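You operate a simulated robot arm through the tools that you are given. There is no shell and no other tool. Be economical: measure what you need, move in short steps, check, and stop when the job is done.

Carry out the task below with a simulated two-armed robot. There is one attempt and no reset: what you move stays moved.

JOB
Lift the tile out of the grey mould and set it on the wooden rack.
Fine: open the tile latch fully, hold the mould still while you pull, shut the latch again.

It is judged by the outcome, as a careful person would: the job done as asked, and still so three seconds after it is handed in. It fails if anything else is knocked over, pushed out of place, dropped, spilled or broken.

ROBOT AND FRAMES
Two 7-joint arms with two-finger parallel grippers on one trunk, on a base that drives. Base frame: it is fixed to the floor where the robot stands at the start and does not move with it; the origin is under the middle of the robot, x ahead of it, y to its left, z up. Lengths are in mm, angles in degrees, forces in N, time in s.
The left shoulder is at the start at [70, 163, 1145], the right one opposite. With the tool pointing down near the work surface each hand reaches from about 400 to 880 mm from the robot's upright axis, wherever it stands, measured 20 degrees to its own side. Places, roughly: tile latch [500, 200, 900]; top of the wooden drying rack [500, -100, 900]. Payload 3.43 kg a hand.
The TCP of each hand is the grasp point between the finger pads, 34 mm short of the fingertips. In the tool frame z runs along the fingers and y along their closing line. The gripper opens to 128 mm. The fingers are 24 mm wide and 12 mm thick; the gripper's body (48 by 130 mm) begins 96 mm behind the TCP.
Orientation is that of the tool frame in the base frame, as a unit quaternion [w, x, y, z]. With the fingers straight down and closing along the base's y, the tool's x points along the base's -x, its y along +y and its z along -z.

CONTROLS
- The arms move only by the tool apply_moves. It takes "left_increments", "right_increments" or both (then of equal length, played together; a hand with none holds still); each is a list of rows, each an object (a shift or turn left out is 0, a gripper value left out holds the last) with "linear": the shift along the base's x, y, z in mm, a list of three; "rotation": the turn, a rotation vector about the base's x, y, z in degrees, a list of three. In form: [{"linear": [tx, ty, tz], "rotation": [wx, wy, wz]}, ...]. A call has 1 to 8 rows; each row is the pose to reach, as a shift and turn from the pose commanded when the call began. "left_jaw" and "right_jaw" are, for a hand that has rows, the opening, from 0 (shut) to 1 (fully open), set as the call begins (left out, the last holds). A row lasts 0.2 s, in which the tool goes at most 50 mm and 8.6 degrees; a call with a longer step from one row to the next is refused whole, and so is a gripper value outside its range. A pose out of reach is approached as far as the arm can. The call stops where the force on the tool passes 40 N (or 10 N more than at its start, if that is more) or the arm is blocked; 0.2 s more then pass. Each finger travels about 153 mm/s and halts on what it meets, pressing with about 28 N; the grip force reading is that of the motor and also rises with nothing between the fingers. The clock runs only during rows and for 0.2 s after the last one: add rows that repeat a pose to give the fingers time. The reply holds the time, the measured pose of the TCP, the force on the tool along the base axes, the opening and the grip force, in the units named above and with some noise, with the torque about the TCP (base axes, N m) and any sound that the robot's microphone picked up.
- Cameras (640 x 400 px; columns grow to the right, rows downward): "scene" is now at [134.7, 22.6, 1367.6]; the picture's right is [0.27, -0.96, 0.00], its down [-0.59, -0.16, -0.79] and it looks along [0.77, 0.21, -0.61] (base axes); focal length 238 px, centre (320, 200). "left" rides on the left gripper at [76, 11, -160] in its tool frame; the picture's right is [-0.15, 0.99, 0.00], its down [-0.88, -0.13, -0.46] and it looks along [-0.45, -0.07, 0.89] (tool axes); focal length 234 px, centre (320, 200). "right" rides on the right gripper at [76, -11, -160] in its tool frame; the picture's right is [0.15, 0.99, 0.00], its down [-0.88, 0.13, -0.46] and it looks along [-0.45, 0.07, 0.89] (tool axes); focal length 234 px, centre (320, 200). There is no depth. A picture from a camera that has moved, and an enlarged one, comes with that camera's place and axes in the base frame and with its lens.
- get_image(camera): a new picture of that camera. No time passes.
- slide_trunk(by): slides the trunk up (or, below 0, down) by that many mm; the arms and the scene camera ride with it, the base frame stays. It gives what a move gives, with no picture.
- drive_base(legs): drives the robot by 1 to 6 legs, each [ahead, left, turn to the left] in mm, mm and degrees, along the robot's own axes; the way and the turn of a leg run together, so that a leg with both is an arc; at most 1500 mm and 180 degrees a leg. The arms and the cameras ride along, it lands a little off, and it stops where it bumps. It gives what a move gives.
- turn_head(pan, tilt): turns the head with the scene camera to pan (to the left, within 86 degrees either way) and tilt (down, from -29 to 69), counted from straight ahead of the robot. It gives what a move gives.
- close_up(camera, box): a new picture of the part [left, top, right, bottom] of that camera's present view, enlarged. No time passes.
- close_job(): hands the job in; it is judged then, once.

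Work in short steps. Places have to be worked out from the pictures, the camera data and where the tool is seen: move nearer, look again, correct. Check each grasp and each placing, and mend what went wrong. You have 120 turns and 88 pictures in all, those below and enlarged ones among them. Open the grippers and draw the arms clear of the work before you hand the job in, unless the task says otherwise; then end with one line.

The tools are called as a command line: name --argument value ..., lists and objects as JSON in quotes. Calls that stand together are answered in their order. apply_moves: Moves the arms, as the interface text tells. Its arguments: {"type":"object","properties":{"left_increments":{"type":"array"},"left_jaw":{"type":"number"},"right_increments":{"type":"array"},"right_jaw":{"type":"number"}},"required":[]} The other tools are called the same way: slide_trunk (by) slides the trunk up or down; drive_base (legs) drives the base; turn_head (pan, tilt) turns the head that bears the scene camera; get_image (camera) takes a picture; close_up (camera, box) takes an enlarged picture of a part of a camera's view; close_job () hands the job in.

At the start:

```text
clock: 0.0
left_tool_pos: [372.0, 461.6, 1186.4]
left_ee_rot: [-0.001, 0.0, 1.0, 0.0]
left_force: [-0.4, 0.3, -0.5]
left_wrist_torque: [0.03, -0.03, 0.02]
left_gripper_width: 128.0
left_gripper_force: 0.1
right_tool_pos: [620.9, -4.3, 1207.3]
right_ee_rot: [0.0, 0.001, 1.0, 0.0]
right_force: [-0.7, 0.9, -0.4]
right_wrist_torque: [-0.01, 0.03, 0.02]
right_gripper_width: 127.9
right_gripper_force: 0.0
trunk travel left (down, up): [-625.0, 315.0]
robot x, y, heading: [-2.2, 1.9, 0.2]
head pan, tilt: [15.5, 37.4]
```

scene: 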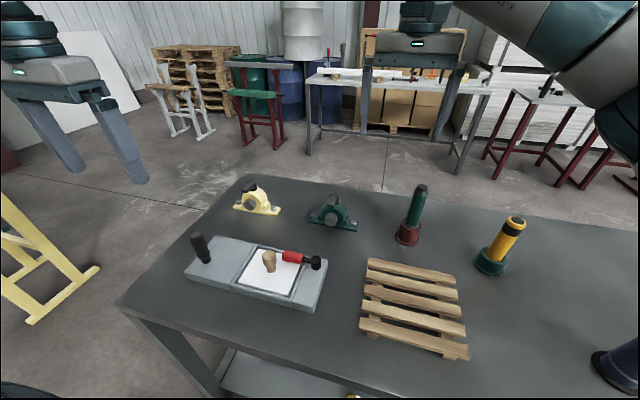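
right: 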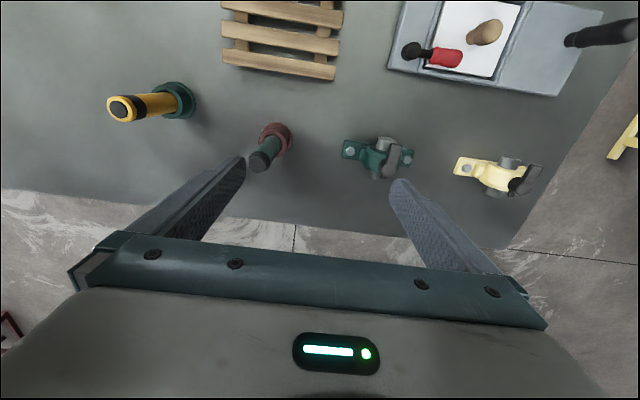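
left: 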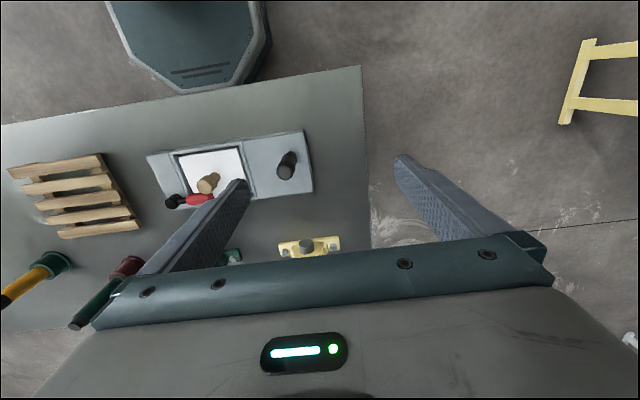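

The mould, with a tile, a wooden knob, a red latch lever and a black handle post, lies left of centre, and the rack is to the right. I'll look closer first.

close_up --camera "scene" --box '[170, 220, 340, 326]'

close_up --camera "right" --box '[370, 0, 640, 168]'

close_up --camera "left" --box '[130, 100, 370, 250]'

```text
3.76 times, centred on (255, 273) of scene
camera zoom: at [134.7, 22.6, 1367.6], right [0.27, -0.96, 0.0], down [-0.59, -0.16, -0.79], along [0.77, 0.21, -0.61], focal length 898 px, centre (565, -75)
```

zoom: 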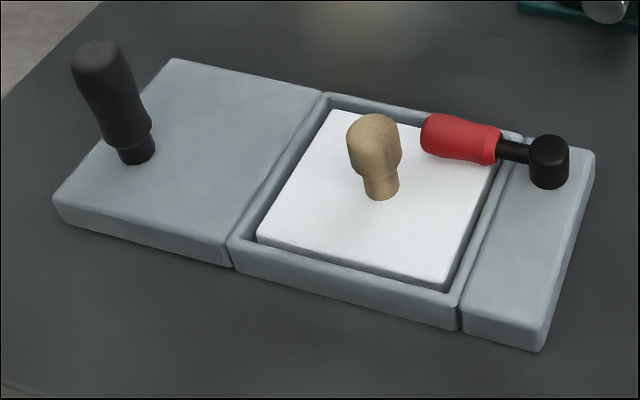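

```text
2.37 times, centred on (505, 84) of right
camera zoom: at [544.2, -14.5, 1366.6], right [-0.15, 0.99, 0.0], down [0.88, 0.13, 0.46], along [0.45, 0.07, -0.89], focal length 555 px, centre (-118, 475)
```

zoom: 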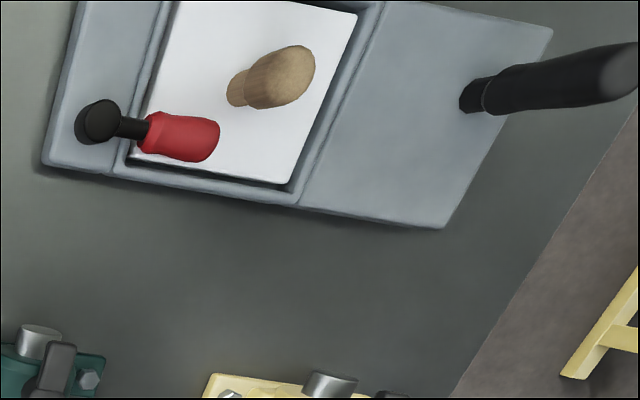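

```text
2.67 times, centred on (250, 175) of left
camera zoom: at [297.0, 471.9, 1346.6], right [0.15, 0.99, 0.0], down [0.88, -0.13, 0.46], along [0.45, -0.07, -0.89], focal length 624 px, centre (507, 267)
```

zoom: 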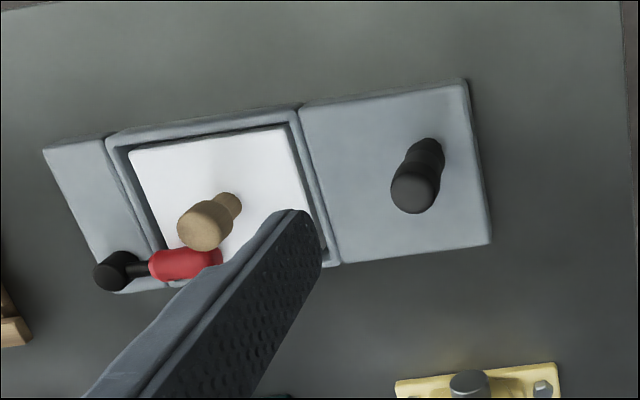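

Triangulating the views gives: latch pivot about [479,127,920], with the red lever running to about [478,208]. Tile knob is about [442,226], z 883–942, and the black post about [423,387], z 890–988. I'll move the left hand above the post to check.

apply_moves --left_increments '[{"linear": [17, -25, 0]}, {"linear": [34, -50, 0]}, {"linear": [51, -74, 0]}, {"linear": [51, -74, -40]}, {"linear": [51, -74, -80]}, {"linear": [51, -74, -80]}]' --left_jaw 1

get_image --camera "left"

get_image --camera "scene"

```text
clock: 1.4
left_tool_pos: [423.4, 387.6, 1105.7]
left_ee_rot: [0.0, 0.0, 1.0, 0.0]
left_force: [-0.2, 0.0, 0.8]
left_wrist_torque: [0.04, -0.02, 0.04]
left_gripper_width: 128.0
left_gripper_force: 0.0
right_tool_pos: [621.2, -4.9, 1206.1]
right_ee_rot: [0.001, 0.001, 1.0, 0.001]
right_force: [-0.7, -0.4, 0.9]
right_wrist_torque: [-0.02, -0.01, 0.03]
right_gripper_width: 127.9
right_gripper_force: 0.0
trunk travel left (down, up): [-625.0, 315.0]
robot x, y, heading: [1.8, -3.0, -0.1]
head pan, tilt: [15.5, 37.4]
```

```text
81 pictures are left
camera left: at [348.3, 398.3, 1266.0], right [0.15, 0.99, 0.0], down [0.88, -0.13, 0.46], along [0.45, -0.07, -0.89], focal length 234 px, centre (320, 200)
```

left: 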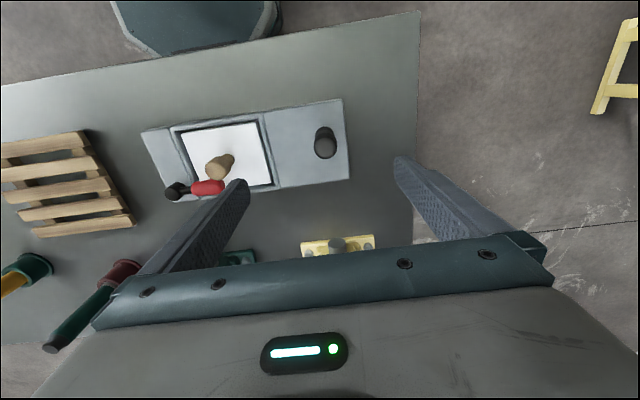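

```text
80 pictures are left
camera scene: at [134.2, 21.8, 1367.7], right [0.27, -0.96, 0.0], down [-0.59, -0.16, -0.79], along [0.77, 0.21, -0.61], focal length 238 px, centre (320, 200)
```

scene: 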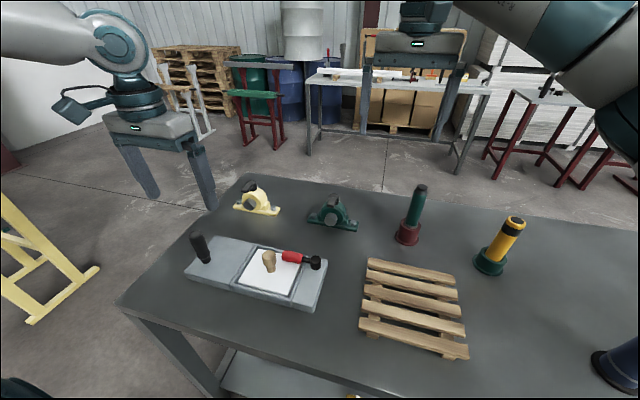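

The post shows at roughly [421,391] from here. I'll lower until the fingertips sit just above the post top, then look again.

apply_moves --left_increments '[{"linear": [0, 3, -40]}, {"linear": [0, 3, -70]}, {"linear": [0, 3, -70]}]'

get_image --camera "left"

close_up --camera "scene" --box '[100, 150, 340, 300]'

```text
clock: 2.2
left_tool_pos: [422.8, 390.1, 1035.8]
left_ee_rot: [0.0, 0.0, 1.0, 0.0]
left_force: [-0.2, 0.1, 0.9]
left_wrist_torque: [-0.04, -0.03, -0.01]
left_gripper_width: 128.0
left_gripper_force: 0.1
right_tool_pos: [620.4, -3.8, 1206.5]
right_ee_rot: [0.001, 0.0, 1.0, 0.0]
right_force: [0.2, -0.4, -0.9]
right_wrist_torque: [0.0, 0.01, 0.0]
right_gripper_width: 128.0
right_gripper_force: 0.1
trunk travel left (down, up): [-625.0, 315.0]
robot x, y, heading: [0.4, -0.7, 0.4]
head pan, tilt: [15.5, 37.4]
```

```text
79 pictures are left
camera left: at [347.4, 402.2, 1195.2], right [0.15, 0.99, 0.0], down [0.88, -0.13, 0.46], along [0.45, -0.07, -0.89], focal length 234 px, centre (320, 200)
```

left: 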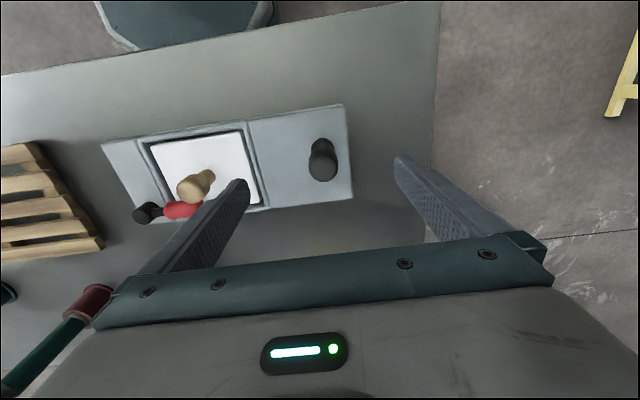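

```text
2.67 times, centred on (220, 225) of scene
camera zoom: at [134.3, 22.3, 1367.6], right [0.27, -0.96, 0.0], down [-0.59, -0.16, -0.79], along [0.77, 0.21, -0.61], focal length 636 px, centre (587, 133)
```

zoom: 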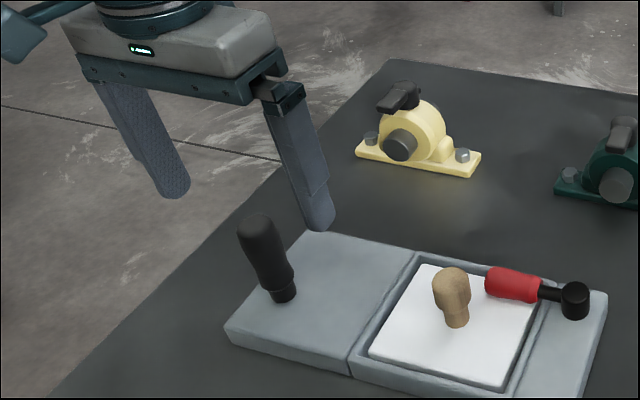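

The post top lines up near [420,391.5]. I'll lower to grip height without closing and check the clearance.

apply_moves --left_increments '[{"linear": [-2, 1, -40]}, {"linear": [-2, 1, -82]}, {"linear": [-2, 1, -82]}]'

get_image --camera "left"

close_up --camera "scene" --box '[100, 150, 340, 300]'

```text
clock: 3.0
left_tool_pos: [422.0, 391.3, 953.2]
left_ee_rot: [-0.001, -0.001, 1.0, 0.0]
left_force: [0.0, -0.3, 0.4]
left_wrist_torque: [-0.02, 0.0, -0.02]
left_gripper_width: 128.0
left_gripper_force: 0.0
right_tool_pos: [619.7, -5.9, 1207.9]
right_ee_rot: [0.0, 0.0, 1.0, 0.0]
right_force: [0.4, 0.8, 0.3]
right_wrist_torque: [0.01, -0.01, 0.02]
right_gripper_width: 127.7
right_gripper_force: 0.1
trunk travel left (down, up): [-625.0, 315.0]
robot x, y, heading: [0.2, 2.2, 0.1]
head pan, tilt: [15.5, 37.4]
```

```text
77 pictures are left
camera left: at [346.2, 403.3, 1114.1], right [0.15, 0.99, 0.0], down [0.88, -0.13, 0.46], along [0.45, -0.07, -0.89], focal length 234 px, centre (320, 200)
```

left: 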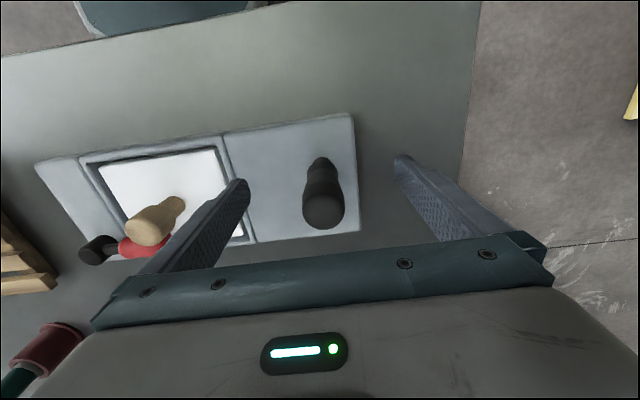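

```text
2.67 times, centred on (220, 225) of scene
camera zoom: at [133.9, 22.2, 1367.7], right [0.27, -0.96, 0.0], down [-0.59, -0.16, -0.79], along [0.77, 0.21, -0.61], focal length 636 px, centre (587, 133)
```

zoom: 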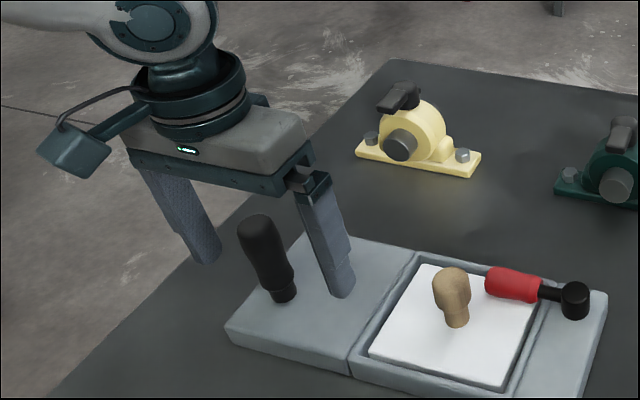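

The post is centred between the fingers to within about 1–2 mm. I'll close in two stages.

apply_moves --left_increments '[{"linear": [0, 1, 0]}, {"linear": [0, 1, 0]}, {"linear": [0, 1, 0]}]' --left_jaw 0.37

apply_moves --left_increments '[{"linear": [0, 0, 0]}, {"linear": [0, 0, 0]}, {"linear": [0, 0, 0]}]' --left_jaw 0.0

get_image --camera "scene"

```text
clock: 3.8
left_tool_pos: [422.8, 393.6, 955.2]
left_ee_rot: [0.0, 0.0, 1.0, -0.001]
left_force: [-0.1, 1.2, 0.8]
left_wrist_torque: [-0.01, -0.01, 0.0]
left_gripper_width: 47.3
left_gripper_force: 0.0
right_tool_pos: [620.2, -3.7, 1206.2]
right_ee_rot: [0.0, 0.0, 1.0, 0.0]
right_force: [0.4, 0.0, -0.3]
right_wrist_torque: [0.0, -0.01, -0.02]
right_gripper_width: 128.0
right_gripper_force: 0.0
trunk travel left (down, up): [-625.0, 315.0]
robot x, y, heading: [-1.2, 1.1, -0.1]
head pan, tilt: [15.5, 37.4]
```

```text
clock: 4.6
left_tool_pos: [421.8, 393.8, 954.3]
left_ee_rot: [-0.001, 0.0, 1.0, -0.001]
left_force: [-0.2, -0.7, 0.7]
left_wrist_torque: [0.68, 0.11, 0.03]
left_gripper_width: 28.2
left_gripper_force: 27.9
right_tool_pos: [620.3, -3.8, 1207.2]
right_ee_rot: [0.0, 0.0, 1.0, 0.0]
right_force: [0.5, 0.6, -0.8]
right_wrist_torque: [0.0, 0.03, 0.02]
right_gripper_width: 127.8
right_gripper_force: 0.0
trunk travel left (down, up): [-625.0, 315.0]
robot x, y, heading: [-0.4, -0.9, 0.2]
head pan, tilt: [15.5, 37.4]
```

```text
75 pictures are left
camera scene: at [134.8, 22.6, 1367.6], right [0.27, -0.96, 0.0], down [-0.59, -0.16, -0.79], along [0.76, 0.21, -0.61], focal length 238 px, centre (320, 200)
```

scene: 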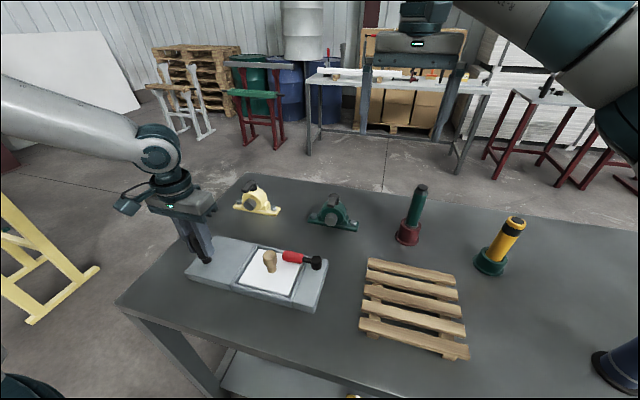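

The mould's post is held (28 mm, 28 N) and nothing has moved. Next I'll bring the right hand above the lever, turning it 90° so the fingers close along x.

apply_moves --right_increments '[{"linear": [-18, 24, 0], "rotation": [0, 0, 8]}, {"linear": [-36, 48, 0], "rotation": [0, 0, 16]}, {"linear": [-54, 72, 0], "rotation": [0, 0, 24]}, {"linear": [-72, 96, 0], "rotation": [0, 0, 32]}, {"linear": [-90, 120, 0], "rotation": [0, 0, 40]}, {"linear": [-108, 144, 0], "rotation": [0, 0, 48]}, {"linear": [-126, 168, 0], "rotation": [0, 0, 56]}, {"linear": [-142, 188, 0], "rotation": [0, 0, 64]}]' --right_jaw 0.5

apply_moves --right_increments '[{"linear": [0, 0, -40], "rotation": [0, 0, 8]}, {"linear": [0, 0, -80], "rotation": [0, 0, 16]}, {"linear": [0, 0, -120], "rotation": [0, 0, 24]}, {"linear": [0, 0, -150], "rotation": [0, 0, 26]}, {"linear": [0, 0, -150], "rotation": [0, 0, 26]}]'

get_image --camera "right"

get_image --camera "scene"

```text
clock: 6.4
left_tool_pos: [422.2, 395.3, 954.2]
left_ee_rot: [0.0, 0.0, 1.0, 0.0]
left_force: [-1.4, 4.3, 0.8]
left_wrist_torque: [0.08, -0.07, 0.02]
left_gripper_width: 28.3
left_gripper_force: 28.0
right_tool_pos: [477.2, 185.5, 1206.6]
right_ee_rot: [0.0, -0.531, 0.848, 0.001]
right_force: [-0.3, 0.6, -0.4]
right_wrist_torque: [-0.04, 0.02, 0.01]
right_gripper_width: 64.1
right_gripper_force: 0.1
trunk travel left (down, up): [-625.0, 315.0]
robot x, y, heading: [-0.4, 0.3, 0.3]
head pan, tilt: [15.5, 37.4]
```

```text
clock: 7.6
left_tool_pos: [422.9, 393.4, 954.6]
left_ee_rot: [-0.001, 0.0, 1.0, 0.0]
left_force: [0.8, -0.3, -0.6]
left_wrist_torque: [0.39, 0.38, 0.04]
left_gripper_width: 28.1
left_gripper_force: 27.8
right_tool_pos: [476.1, 183.8, 1056.5]
right_ee_rot: [0.001, -0.706, 0.709, 0.001]
right_force: [0.3, -0.2, -0.9]
right_wrist_torque: [-0.01, 0.02, -0.01]
right_gripper_width: 63.8
right_gripper_force: 0.0
right hand out of reach, approached as far as the arm can: row 4
trunk travel left (down, up): [-625.0, 315.0]
robot x, y, heading: [4.5, -0.2, 0.1]
head pan, tilt: [15.5, 37.4]
```

```text
74 pictures are left
camera right: at [487.6, 108.9, 1215.4], right [-0.99, -0.14, 0.0], down [-0.13, 0.88, 0.46], along [-0.06, 0.45, -0.89], focal length 234 px, centre (320, 200)
```

right: 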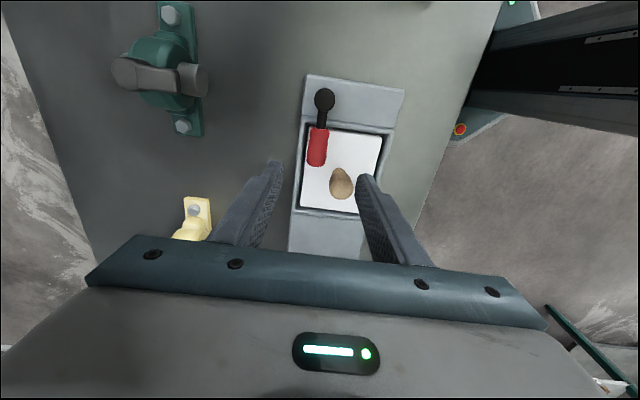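

```text
73 pictures are left
camera scene: at [134.8, 23.0, 1367.7], right [0.27, -0.96, 0.0], down [-0.59, -0.16, -0.79], along [0.77, 0.21, -0.61], focal length 238 px, centre (320, 200)
```

scene: 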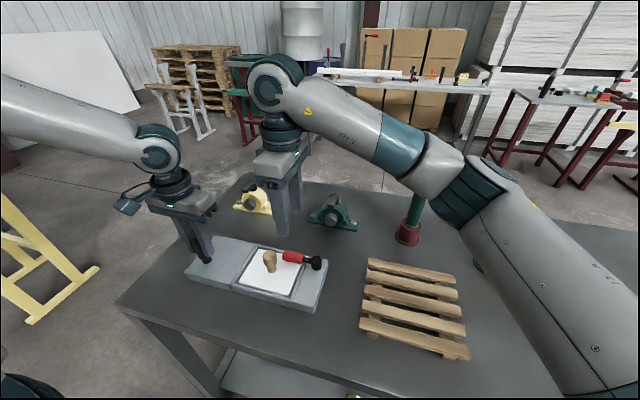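

The lever axis is x≈480, z≈909, with the red grip spanning y 165–208. The right fingers are aligned to straddle it at y≈184, so I'll lower to fingertip z≈898 with moderate opening.

apply_moves --right_increments '[{"linear": [1, 0, -40]}, {"linear": [2, 0, -80]}, {"linear": [2, 0, -80]}]' --right_jaw 0.42

get_image --camera "right"

close_up --camera "scene" --box '[170, 170, 380, 320]'

```text
clock: 8.4
left_tool_pos: [421.5, 393.4, 954.3]
left_ee_rot: [0.0, 0.001, 1.0, -0.001]
left_force: [-0.6, 1.3, 1.3]
left_wrist_torque: [-0.45, -0.09, -0.05]
left_gripper_width: 28.3
left_gripper_force: 27.9
right_tool_pos: [480.6, 184.5, 994.5]
right_ee_rot: [-0.001, -0.704, 0.71, 0.001]
right_force: [-1.0, -0.1, 0.1]
right_wrist_torque: [0.01, 0.01, 0.01]
right_gripper_width: 53.8
right_gripper_force: 0.2
right hand out of reach, approached as far as the arm can: row 2, 3
trunk travel left (down, up): [-625.0, 315.0]
robot x, y, heading: [-0.7, 0.3, -0.1]
head pan, tilt: [15.5, 37.4]
```

```text
72 pictures are left
camera right: at [491.0, 108.4, 1154.8], right [-0.99, -0.14, 0.0], down [-0.12, 0.88, 0.46], along [-0.06, 0.45, -0.89], focal length 234 px, centre (320, 200)
```

right: 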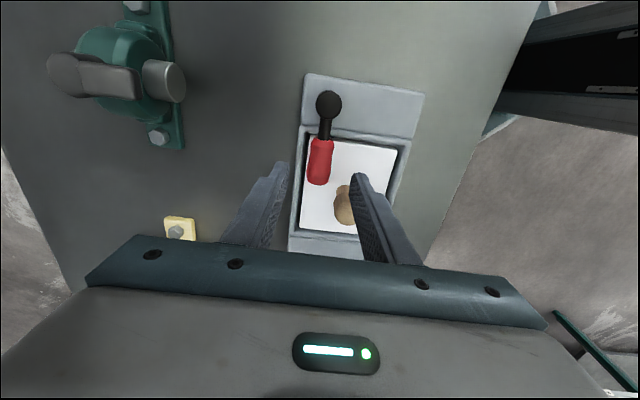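

```text
2.67 times, centred on (275, 245) of scene
camera zoom: at [134.9, 22.4, 1367.6], right [0.27, -0.96, 0.0], down [-0.59, -0.16, -0.79], along [0.76, 0.21, -0.61], focal length 636 px, centre (440, 80)
```

zoom: 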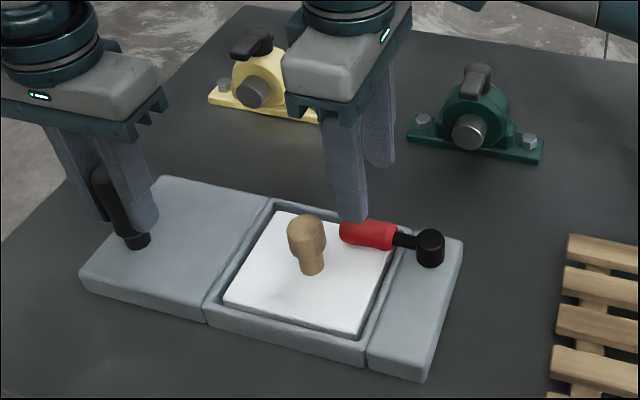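

At this yaw the wrist hits its limit at z≈994. I'll go back to yaw 0 and push the lever with closed fingers instead, starting from the near side at about [450,180], clear of the knob.

apply_moves --right_increments '[{"linear": [0, 0, 40], "rotation": [0, 0, -8]}, {"linear": [-10, 0, 60], "rotation": [0, 0, -16]}, {"linear": [-20, 0, 60], "rotation": [0, 0, -24]}, {"linear": [-30, -4, 60], "rotation": [0, 0, -32]}, {"linear": [-30, -4, 60], "rotation": [0, 0, -40]}, {"linear": [-30, -4, 60], "rotation": [0, 0, -48]}, {"linear": [-30, -4, 60], "rotation": [0, 0, -56]}, {"linear": [-30, -4, 60], "rotation": [0, 0, -64]}]' --right_jaw 0

apply_moves --right_increments '[{"linear": [0, 0, 0], "rotation": [0, 0, -8]}, {"linear": [0, 0, 0], "rotation": [0, 0, -16]}, {"linear": [0, 0, 0], "rotation": [0, 0, -24]}, {"linear": [0, 0, 0], "rotation": [0, 0, -26]}, {"linear": [0, 0, 0], "rotation": [0, 0, -26]}]'

get_image --camera "right"

```text
clock: 10.2
left_tool_pos: [421.9, 393.5, 954.6]
left_ee_rot: [0.0, 0.0, 1.0, 0.0]
left_force: [-0.2, -1.1, -0.1]
left_wrist_torque: [0.65, 0.06, 0.03]
left_gripper_width: 28.3
left_gripper_force: 28.4
right_tool_pos: [450.9, 180.1, 1056.4]
right_ee_rot: [0.0, -0.225, 0.974, -0.001]
right_force: [-1.0, -0.8, 0.6]
right_wrist_torque: [0.0, -0.01, 0.01]
right_gripper_width: 0.2
right_gripper_force: 28.5
trunk travel left (down, up): [-625.0, 315.0]
robot x, y, heading: [-0.5, -1.4, -0.1]
head pan, tilt: [15.5, 37.4]
```

```text
clock: 11.4
left_tool_pos: [422.7, 392.8, 956.1]
left_ee_rot: [-0.001, 0.001, 1.0, 0.0]
left_force: [0.4, -1.7, 0.2]
left_wrist_torque: [0.69, 0.03, 0.01]
left_gripper_width: 28.2
left_gripper_force: 27.6
right_tool_pos: [450.5, 180.3, 1057.5]
right_ee_rot: [-0.001, 0.0, 1.0, 0.0]
right_force: [0.4, 0.0, 0.1]
right_wrist_torque: [0.02, 0.01, 0.01]
right_gripper_width: 0.0
right_gripper_force: 28.2
trunk travel left (down, up): [-625.0, 315.0]
robot x, y, heading: [0.6, 2.4, 0.1]
head pan, tilt: [15.5, 37.4]
```

```text
70 pictures are left
camera right: at [374.1, 168.5, 1215.8], right [-0.15, 0.99, 0.0], down [0.88, 0.13, 0.46], along [0.45, 0.07, -0.89], focal length 234 px, centre (320, 200)
```

right: 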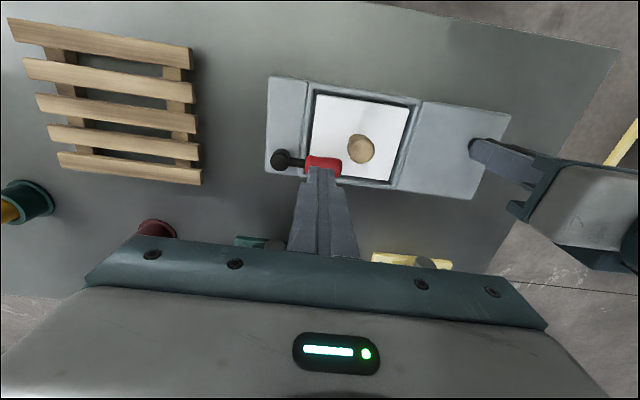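

Fingers are closed over [450,180]. I'll lower to fingertip z≈897 and check.

apply_moves --right_increments '[{"linear": [-1, 0, -40]}, {"linear": [-1, 0, -80]}, {"linear": [-1, 0, -110]}, {"linear": [-1, 0, -126]}, {"linear": [-1, 0, -126]}]'

get_image --camera "right"

close_up --camera "scene" --box '[170, 170, 380, 320]'

```text
clock: 12.6
left_tool_pos: [423.0, 393.6, 954.2]
left_ee_rot: [0.001, 0.0, 1.0, 0.0]
left_force: [-0.2, -0.9, -0.1]
left_wrist_torque: [0.62, 0.17, 0.04]
left_gripper_width: 28.3
left_gripper_force: 27.9
right_tool_pos: [448.4, 179.9, 929.7]
right_ee_rot: [0.0, 0.0, 1.0, 0.0]
right_force: [0.4, 0.8, -0.4]
right_wrist_torque: [-0.01, 0.0, 0.02]
right_gripper_width: 0.0
right_gripper_force: 27.9
trunk travel left (down, up): [-625.0, 315.0]
robot x, y, heading: [2.4, -3.3, -0.0]
head pan, tilt: [15.5, 37.4]
```

```text
69 pictures are left
camera right: at [371.5, 169.0, 1089.8], right [-0.15, 0.99, 0.0], down [0.88, 0.13, 0.46], along [0.45, 0.07, -0.89], focal length 234 px, centre (320, 200)
```

right: 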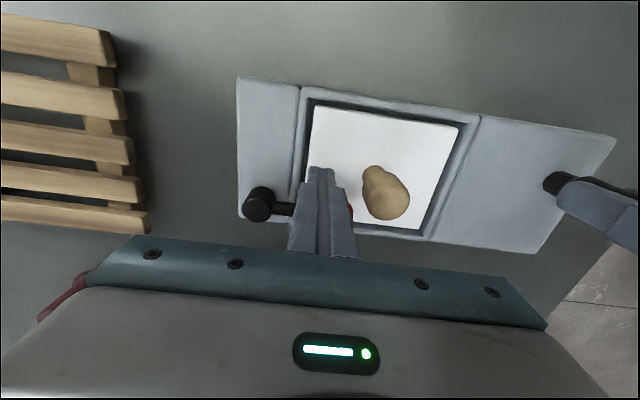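

```text
2.67 times, centred on (275, 245) of scene
camera zoom: at [134.5, 22.7, 1367.6], right [0.27, -0.96, 0.0], down [-0.59, -0.16, -0.79], along [0.77, 0.21, -0.61], focal length 636 px, centre (440, 80)
```

zoom: 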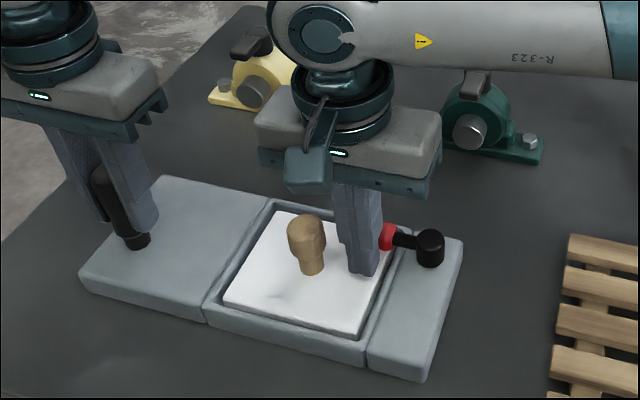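

The fingers are beside the lever on its near side. I'll push gently in +x along a small arc.

apply_moves --right_increments '[{"linear": [5, 0, 0]}, {"linear": [10, 0, 0]}, {"linear": [15, 0, 0]}, {"linear": [20, 0, 0]}, {"linear": [25, 0, 0]}, {"linear": [30, -1, 0]}, {"linear": [35, -2, 0]}]'

close_up --camera "scene" --box '[170, 170, 380, 320]'

```text
clock: 14.2
left_tool_pos: [421.6, 392.4, 954.2]
left_ee_rot: [0.0, 0.0, 1.0, 0.001]
left_force: [0.7, -0.2, 0.4]
left_wrist_torque: [0.74, -0.02, -0.03]
left_gripper_width: 28.2
left_gripper_force: 28.0
right_tool_pos: [484.9, 175.7, 931.1]
right_ee_rot: [0.0, 0.001, 1.0, 0.0]
right_force: [-0.8, 0.1, -0.3]
right_wrist_torque: [-0.02, 0.03, -0.01]
right_gripper_width: 0.0
right_gripper_force: 27.8
trunk travel left (down, up): [-625.0, 315.0]
robot x, y, heading: [0.6, -0.5, -0.1]
head pan, tilt: [15.5, 37.4]
```

```text
2.67 times, centred on (275, 245) of scene
camera zoom: at [134.6, 22.6, 1367.6], right [0.27, -0.96, 0.0], down [-0.59, -0.16, -0.79], along [0.77, 0.21, -0.61], focal length 636 px, centre (440, 80)
```

zoom: 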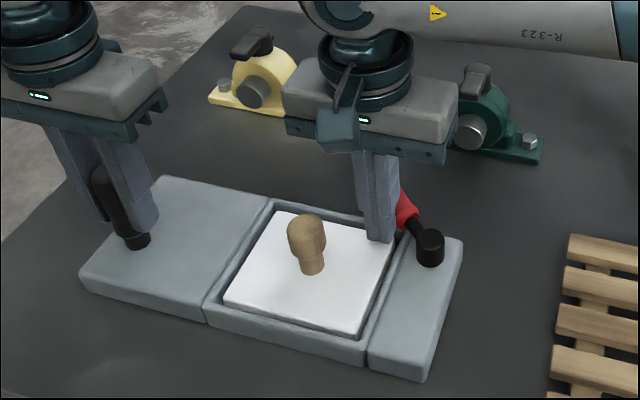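

The lever swings freely with no force, and the mould stays still. I'll continue around the arc.

apply_moves --right_increments '[{"linear": [9, 2, 0]}, {"linear": [18, 1, 0]}, {"linear": [26, -4, 0]}, {"linear": [34, -10, 0]}, {"linear": [40, -18, 0]}, {"linear": [45, -26, 0]}, {"linear": [48, -35, 0]}, {"linear": [50, -44, 0]}]'

close_up --camera "scene" --box '[170, 170, 380, 320]'

get_image --camera "right"

```text
clock: 15.9
left_tool_pos: [423.4, 390.5, 954.6]
left_ee_rot: [0.002, 0.0, 1.0, -0.004]
left_force: [3.0, -6.0, 0.0]
left_wrist_torque: [1.21, 0.32, 0.07]
left_gripper_width: 28.3
left_gripper_force: 28.0
right_tool_pos: [528.2, 146.3, 933.0]
right_ee_rot: [-0.003, -0.004, 1.0, 0.007]
right_force: [-2.1, 6.4, 0.2]
right_wrist_torque: [0.14, 0.04, -0.07]
right_gripper_width: 0.0
right_gripper_force: 28.2
trunk travel left (down, up): [-625.0, 315.0]
robot x, y, heading: [-1.3, 1.7, -0.1]
head pan, tilt: [15.5, 37.4]
stopped in row 8 (right hand): the force on the tool passed its limit (the readings are from after the stop); the commanded pose is now the measured one
```

```text
2.67 times, centred on (275, 245) of scene
camera zoom: at [135.3, 22.5, 1367.5], right [0.27, -0.96, 0.0], down [-0.59, -0.16, -0.79], along [0.76, 0.21, -0.61], focal length 636 px, centre (440, 80)
```

zoom: 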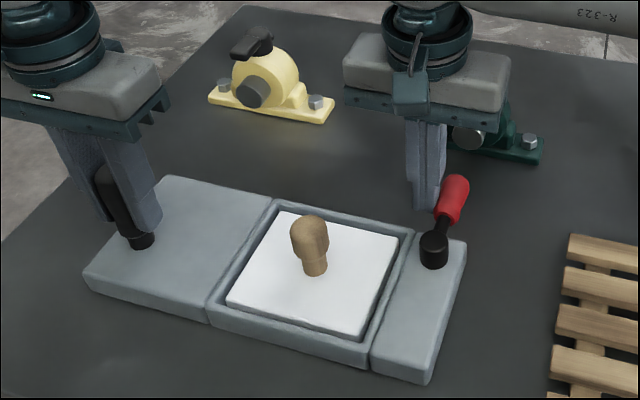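

```text
65 pictures are left
camera right: at [453.1, 132.5, 1091.8], right [-0.16, 0.99, 0.02], down [0.88, 0.13, 0.45], along [0.45, 0.09, -0.89], focal length 234 px, centre (320, 200)
```

right: 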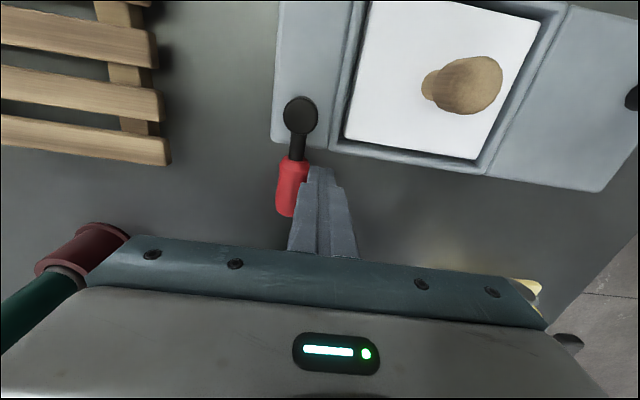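

The lever has reached its stop at about 90°, pointing along +x. I'll back the hand off, lift it, and check the mould's place.

apply_moves --right_increments '[{"linear": [0, 6, 0]}, {"linear": [0, 20, 0]}, {"linear": [0, 20, 40]}, {"linear": [0, 20, 90]}, {"linear": [0, 20, 125]}, {"linear": [0, 20, 125]}]'

close_up --camera "scene" --box '[170, 170, 380, 320]'

get_image --camera "right"

```text
clock: 17.3
left_tool_pos: [424.5, 390.8, 954.5]
left_ee_rot: [0.002, 0.001, 1.0, -0.004]
left_force: [-0.8, -0.5, -1.1]
left_wrist_torque: [1.4, 0.25, 0.01]
left_gripper_width: 28.4
left_gripper_force: 28.4
right_tool_pos: [530.1, 167.3, 1058.3]
right_ee_rot: [-0.003, -0.005, 1.0, 0.007]
right_force: [0.4, -0.1, 0.7]
right_wrist_torque: [0.02, 0.01, -0.03]
right_gripper_width: 0.0
right_gripper_force: 27.8
trunk travel left (down, up): [-625.0, 315.0]
robot x, y, heading: [-1.3, -2.4, -0.2]
head pan, tilt: [15.5, 37.4]
```

```text
2.67 times, centred on (275, 245) of scene
camera zoom: at [135.3, 22.8, 1367.5], right [0.27, -0.96, 0.0], down [-0.59, -0.16, -0.79], along [0.76, 0.21, -0.61], focal length 636 px, centre (440, 80)
```

zoom: 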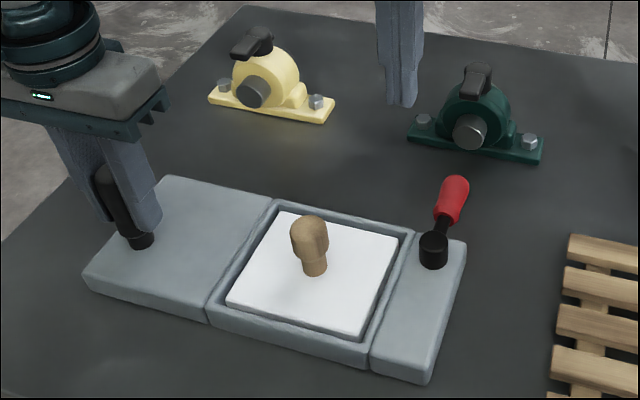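

```text
63 pictures are left
camera right: at [454.3, 153.1, 1217.2], right [-0.15, 0.99, 0.01], down [0.88, 0.13, 0.45], along [0.45, 0.08, -0.89], focal length 234 px, centre (320, 200)
```

right: 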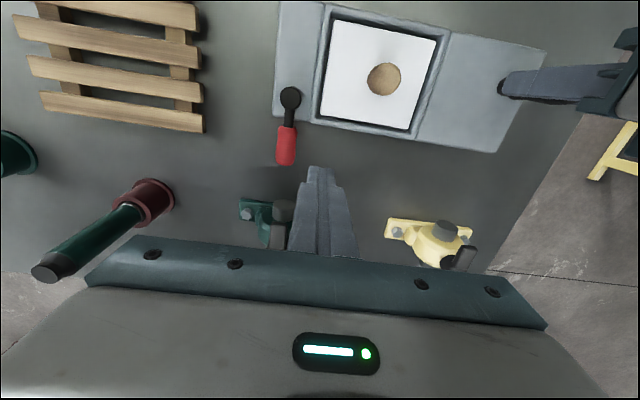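

The latch stands open against its stop. The mould shifted only about 2–3 mm, so I'll ease the left hand back by that amount while bringing the right hand over the knob and levelling it.

apply_moves --left_increments '[{"linear": [-1, 1.3, 0], "rotation": [0.2, 0.1, 0.05]}, {"linear": [-2, 2.7, 0], "rotation": [0.46, 0.23, 0.1]}, {"linear": [-2, 2.7, 0], "rotation": [0.46, 0.23, 0.1]}, {"linear": [-2, 2.7, 0], "rotation": [0.46, 0.23, 0.1]}]' --right_increments '[{"linear": [-30, 20, 0], "rotation": [-0.4, -0.2, -0.3]}, {"linear": [-60, 40, 0], "rotation": [-0.8, -0.34, -0.57]}, {"linear": [-88, 59, 0], "rotation": [-0.8, -0.34, -0.57]}, {"linear": [-88, 59, 0], "rotation": [-0.8, -0.34, -0.57]}]' --right_jaw 0.6

get_image --camera "right"

close_up --camera "scene" --box '[170, 170, 380, 320]'

```text
clock: 18.3
left_tool_pos: [421.0, 393.5, 954.9]
left_ee_rot: [0.0, 0.0, 1.0, 0.0]
left_force: [-0.2, 1.1, 0.4]
left_wrist_torque: [0.78, -0.09, 0.02]
left_gripper_width: 28.1
left_gripper_force: 27.7
right_tool_pos: [442.2, 226.1, 1056.8]
right_ee_rot: [0.0, 0.001, 1.0, 0.001]
right_force: [0.5, 0.2, 0.7]
right_wrist_torque: [0.0, 0.02, 0.02]
right_gripper_width: 76.8
right_gripper_force: 0.0
trunk travel left (down, up): [-625.0, 315.0]
robot x, y, heading: [1.9, 0.1, 0.0]
head pan, tilt: [15.5, 37.4]
```

```text
62 pictures are left
camera right: at [365.3, 216.1, 1216.3], right [-0.14, 0.99, 0.0], down [0.88, 0.13, 0.46], along [0.45, 0.07, -0.89], focal length 234 px, centre (320, 200)
```

right: 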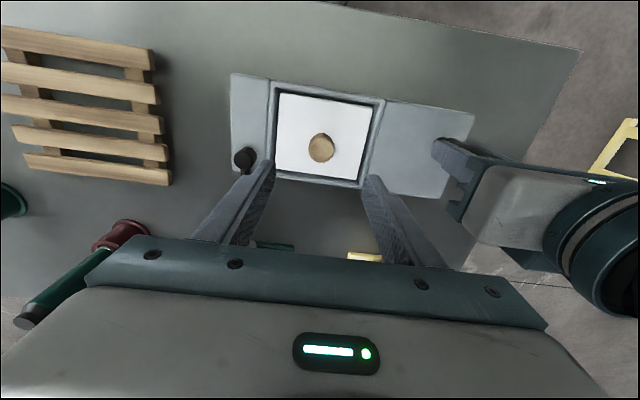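

```text
2.67 times, centred on (275, 245) of scene
camera zoom: at [135.0, 22.6, 1367.6], right [0.27, -0.96, 0.0], down [-0.59, -0.16, -0.79], along [0.76, 0.21, -0.61], focal length 636 px, centre (440, 80)
```

zoom: 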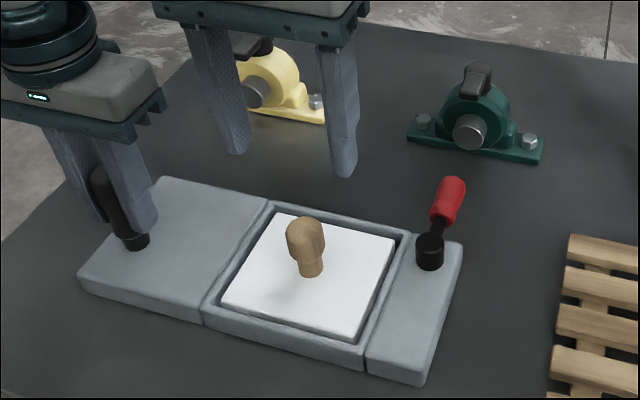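

The mould is back in place. The knob reads about [443,228], so I'll lower onto it to TCP z≈927 with the fingers straddling in y.

apply_moves --right_increments '[{"linear": [1, 2, -40]}, {"linear": [1, 2, -80]}, {"linear": [1, 2, -115]}, {"linear": [1, 2, -130]}, {"linear": [1, 2, -130]}]'

get_image --camera "right"

close_up --camera "scene" --box '[170, 170, 380, 320]'

```text
clock: 19.5
left_tool_pos: [420.5, 393.7, 955.2]
left_ee_rot: [0.0, 0.0, 1.0, -0.001]
left_force: [-1.5, 0.7, 0.1]
left_wrist_torque: [0.91, -0.07, 0.02]
left_gripper_width: 28.1
left_gripper_force: 28.5
right_tool_pos: [442.3, 227.4, 925.9]
right_ee_rot: [0.001, 0.0, 1.0, 0.001]
right_force: [-0.3, 0.5, 0.5]
right_wrist_torque: [0.0, -0.04, 0.03]
right_gripper_width: 76.9
right_gripper_force: 0.0
trunk travel left (down, up): [-625.0, 315.0]
robot x, y, heading: [-1.7, -2.8, -0.2]
head pan, tilt: [15.5, 37.4]
```

```text
60 pictures are left
camera right: at [365.1, 216.6, 1086.1], right [-0.14, 0.99, 0.0], down [0.88, 0.13, 0.46], along [0.45, 0.07, -0.89], focal length 234 px, centre (320, 200)
```

right: 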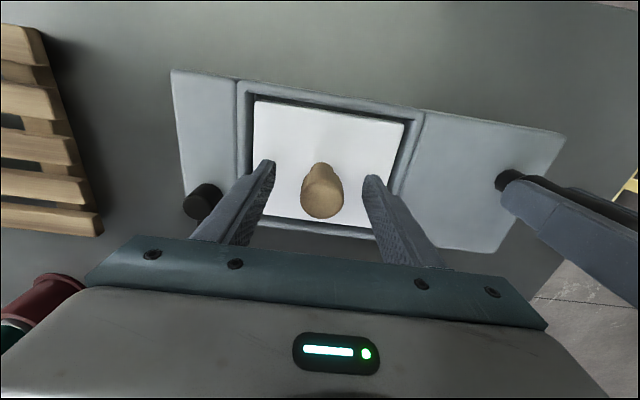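

```text
2.67 times, centred on (275, 245) of scene
camera zoom: at [134.6, 22.8, 1367.6], right [0.27, -0.96, 0.0], down [-0.59, -0.16, -0.79], along [0.77, 0.21, -0.61], focal length 636 px, centre (440, 80)
```

zoom: 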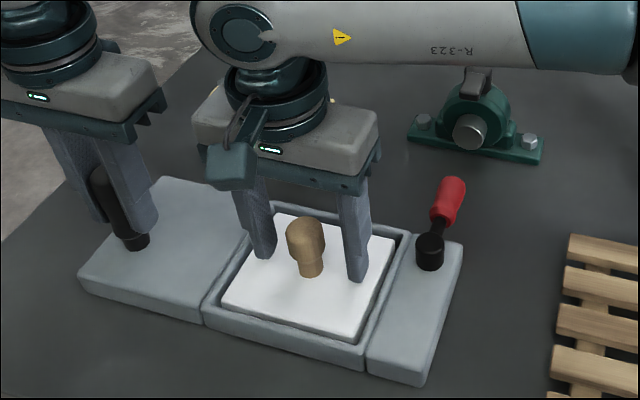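

The knob is centred between the fingers, so I'll close on it.

apply_moves --right_increments '[{"linear": [0, 1, 0]}, {"linear": [0, 1, 0]}, {"linear": [0, 1, 0]}, {"linear": [0, 1, 0]}]' --right_jaw 0

get_image --camera "right"

```text
clock: 20.5
left_tool_pos: [420.1, 393.1, 955.8]
left_ee_rot: [0.0, -0.001, 1.0, 0.0]
left_force: [-0.4, -2.1, 0.1]
left_wrist_torque: [0.86, -0.05, -0.04]
left_gripper_width: 28.1
left_gripper_force: 27.8
right_tool_pos: [443.5, 227.7, 927.6]
right_ee_rot: [0.001, 0.001, 1.0, 0.001]
right_force: [-0.2, -1.3, 0.2]
right_wrist_torque: [0.01, -0.05, 0.03]
right_gripper_width: 33.1
right_gripper_force: 27.6
trunk travel left (down, up): [-625.0, 315.0]
robot x, y, heading: [0.6, -3.2, -0.2]
head pan, tilt: [15.5, 37.4]
heard: snap
```

```text
58 pictures are left
camera right: at [365.7, 217.1, 1086.5], right [-0.14, 0.99, 0.0], down [0.88, 0.13, 0.46], along [0.45, 0.07, -0.89], focal length 234 px, centre (320, 200)
```

right: 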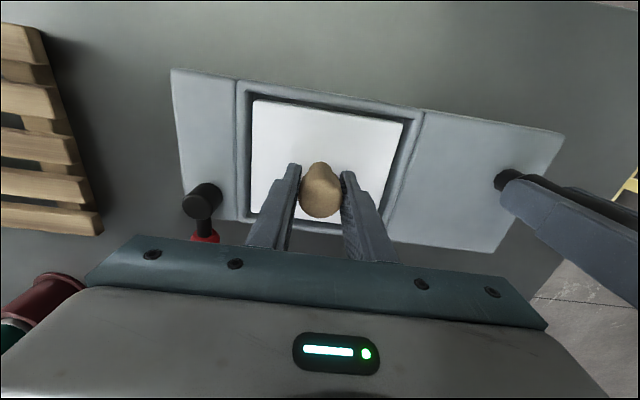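

A snap was heard, so I'll look before pulling.

close_up --camera "scene" --box '[170, 200, 350, 320]'

close_up --camera "right" --box '[160, 60, 460, 250]'

```text
3.33 times, centred on (260, 260) of scene
camera zoom: at [134.9, 22.5, 1367.5], right [0.27, -0.96, 0.0], down [-0.59, -0.16, -0.79], along [0.76, 0.21, -0.61], focal length 795 px, centre (520, 0)
```

zoom: 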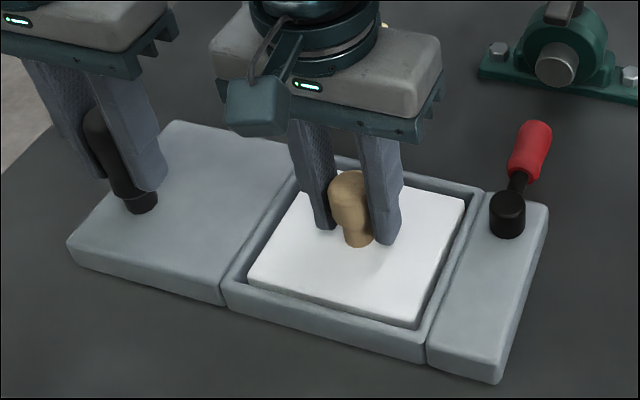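

```text
2.11 times, centred on (310, 155) of right
camera zoom: at [365.7, 217.1, 1086.5], right [-0.14, 0.99, 0.0], down [0.88, 0.13, 0.46], along [0.45, 0.07, -0.89], focal length 493 px, centre (341, 295)
```

zoom: 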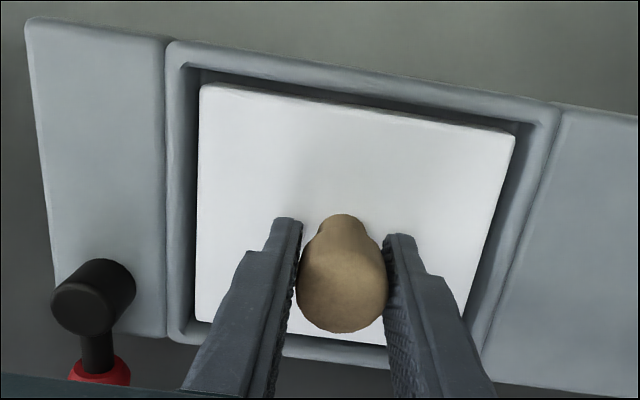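

The knob, tile, mould and latch all look intact, so the snap was probably the tile's bond releasing sideways. I'll pull straight up in small steps.

apply_moves --right_increments '[{"linear": [0, 0, 2]}, {"linear": [0, 0, 4]}, {"linear": [0, 0, 6]}, {"linear": [0, 0, 9]}, {"linear": [0, 0, 12]}, {"linear": [0, 0, 12]}]'

close_up --camera "scene" --box '[170, 200, 350, 320]'

```text
clock: 21.9
left_tool_pos: [420.6, 393.2, 955.4]
left_ee_rot: [0.0, 0.001, 1.0, -0.001]
left_force: [-0.1, -0.5, 0.1]
left_wrist_torque: [0.83, -0.16, -0.04]
left_gripper_width: 28.4
left_gripper_force: 27.9
right_tool_pos: [441.3, 228.0, 941.1]
right_ee_rot: [0.001, 0.001, 1.0, 0.001]
right_force: [-1.3, 0.1, -2.1]
right_wrist_torque: [-0.02, -0.02, 0.02]
right_gripper_width: 32.9
right_gripper_force: 28.0
trunk travel left (down, up): [-625.0, 315.0]
robot x, y, heading: [0.8, -3.6, 0.0]
head pan, tilt: [15.5, 37.4]
```

```text
3.33 times, centred on (260, 260) of scene
camera zoom: at [135.0, 22.6, 1367.6], right [0.27, -0.96, 0.0], down [-0.59, -0.16, -0.79], along [0.76, 0.21, -0.61], focal length 795 px, centre (520, 0)
```

zoom: 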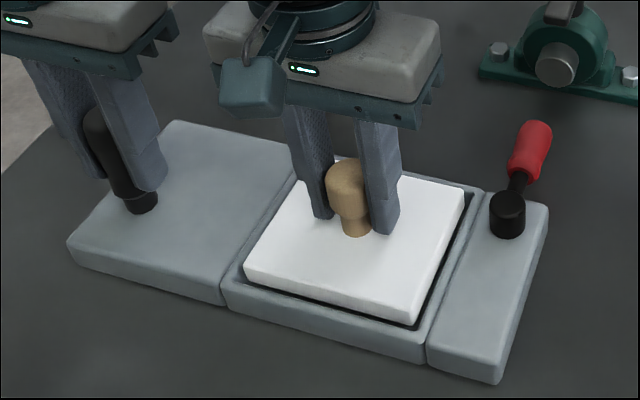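

The tile is coming out freely with the mould unmoved. I'll lift another 110 mm, clear of the pivot and lever.

apply_moves --right_increments '[{"linear": [0, 0, 15]}, {"linear": [0, 0, 35]}, {"linear": [0, 0, 60]}, {"linear": [0, 0, 85]}, {"linear": [0, 0, 110]}, {"linear": [0, 0, 110]}]'

get_image --camera "scene"

get_image --camera "right"

```text
clock: 23.3
left_tool_pos: [421.0, 393.9, 954.5]
left_ee_rot: [0.0, 0.0, 1.0, -0.001]
left_force: [-0.3, 0.1, 0.8]
left_wrist_torque: [0.9, -0.1, -0.01]
left_gripper_width: 28.3
left_gripper_force: 28.1
right_tool_pos: [441.6, 227.8, 1051.3]
right_ee_rot: [0.0, 0.001, 1.0, 0.0]
right_force: [0.1, 0.3, -2.7]
right_wrist_torque: [0.01, -0.04, -0.01]
right_gripper_width: 33.3
right_gripper_force: 28.5
trunk travel left (down, up): [-625.0, 315.0]
robot x, y, heading: [-3.0, -0.1, -0.0]
head pan, tilt: [15.5, 37.4]
```

```text
54 pictures are left
camera scene: at [134.9, 22.7, 1367.6], right [0.27, -0.96, 0.0], down [-0.59, -0.16, -0.79], along [0.76, 0.21, -0.61], focal length 238 px, centre (320, 200)
```

scene: 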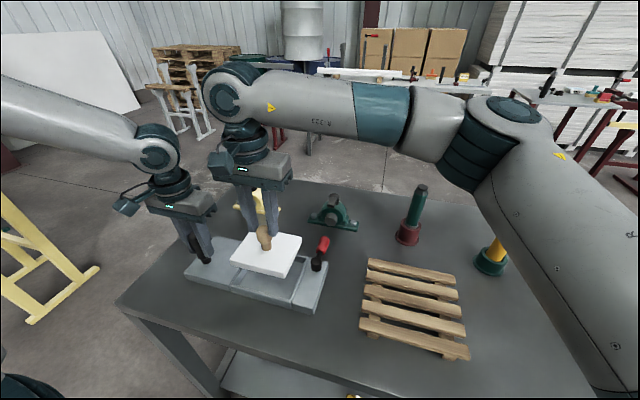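

```text
53 pictures are left
camera right: at [364.2, 217.9, 1209.3], right [-0.14, 0.99, 0.0], down [0.88, 0.13, 0.46], along [0.45, 0.07, -0.89], focal length 234 px, centre (320, 200)
```

right: 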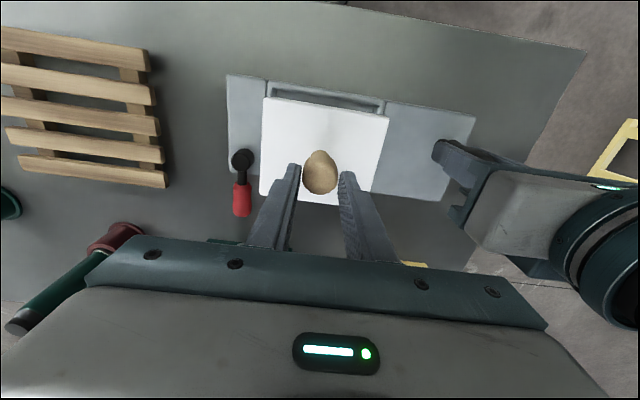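

The tile is clear. I'll carry it at this height toward the rack centre at about [446,-91].

apply_moves --right_increments '[{"linear": [0, -35, 0]}, {"linear": [0, -75, 0]}, {"linear": [1, -115, 0]}, {"linear": [2, -155, 0]}, {"linear": [3, -195, 0]}, {"linear": [4, -235, 0]}, {"linear": [4, -280, 0]}, {"linear": [4, -319, 0]}]'

get_image --camera "scene"

get_image --camera "right"

```text
clock: 25.1
left_tool_pos: [420.5, 392.4, 954.9]
left_ee_rot: [0.0, 0.0, 1.0, 0.001]
left_force: [0.4, -1.2, 0.2]
left_wrist_torque: [0.8, 0.26, 0.0]
left_gripper_width: 28.1
left_gripper_force: 27.9
right_tool_pos: [448.9, -93.8, 1050.1]
right_ee_rot: [0.001, 0.001, 1.0, 0.001]
right_force: [0.9, -0.5, -3.0]
right_wrist_torque: [0.01, -0.02, 0.01]
right_gripper_width: 32.9
right_gripper_force: 28.1
trunk travel left (down, up): [-625.0, 315.0]
robot x, y, heading: [1.0, 1.1, -0.1]
head pan, tilt: [15.5, 37.4]
```

```text
52 pictures are left
camera scene: at [135.2, 21.0, 1367.5], right [0.27, -0.96, 0.0], down [-0.59, -0.16, -0.79], along [0.76, 0.21, -0.61], focal length 238 px, centre (320, 200)
```

scene: 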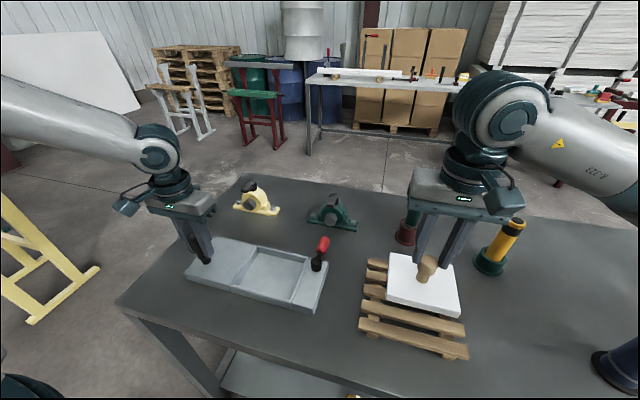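

```text
51 pictures are left
camera right: at [371.9, -103.4, 1209.9], right [-0.14, 0.99, 0.0], down [0.88, 0.13, 0.46], along [0.45, 0.07, -0.89], focal length 234 px, centre (320, 200)
```

right: 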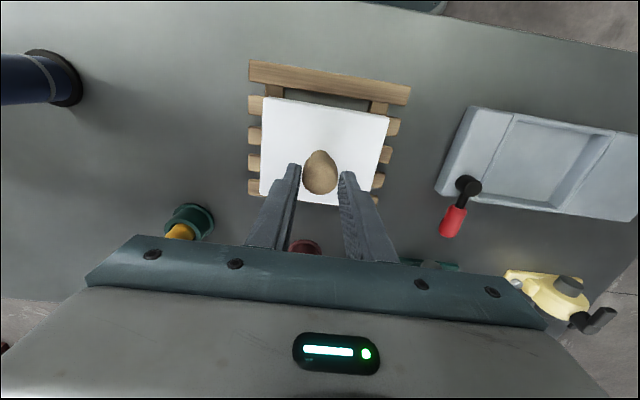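

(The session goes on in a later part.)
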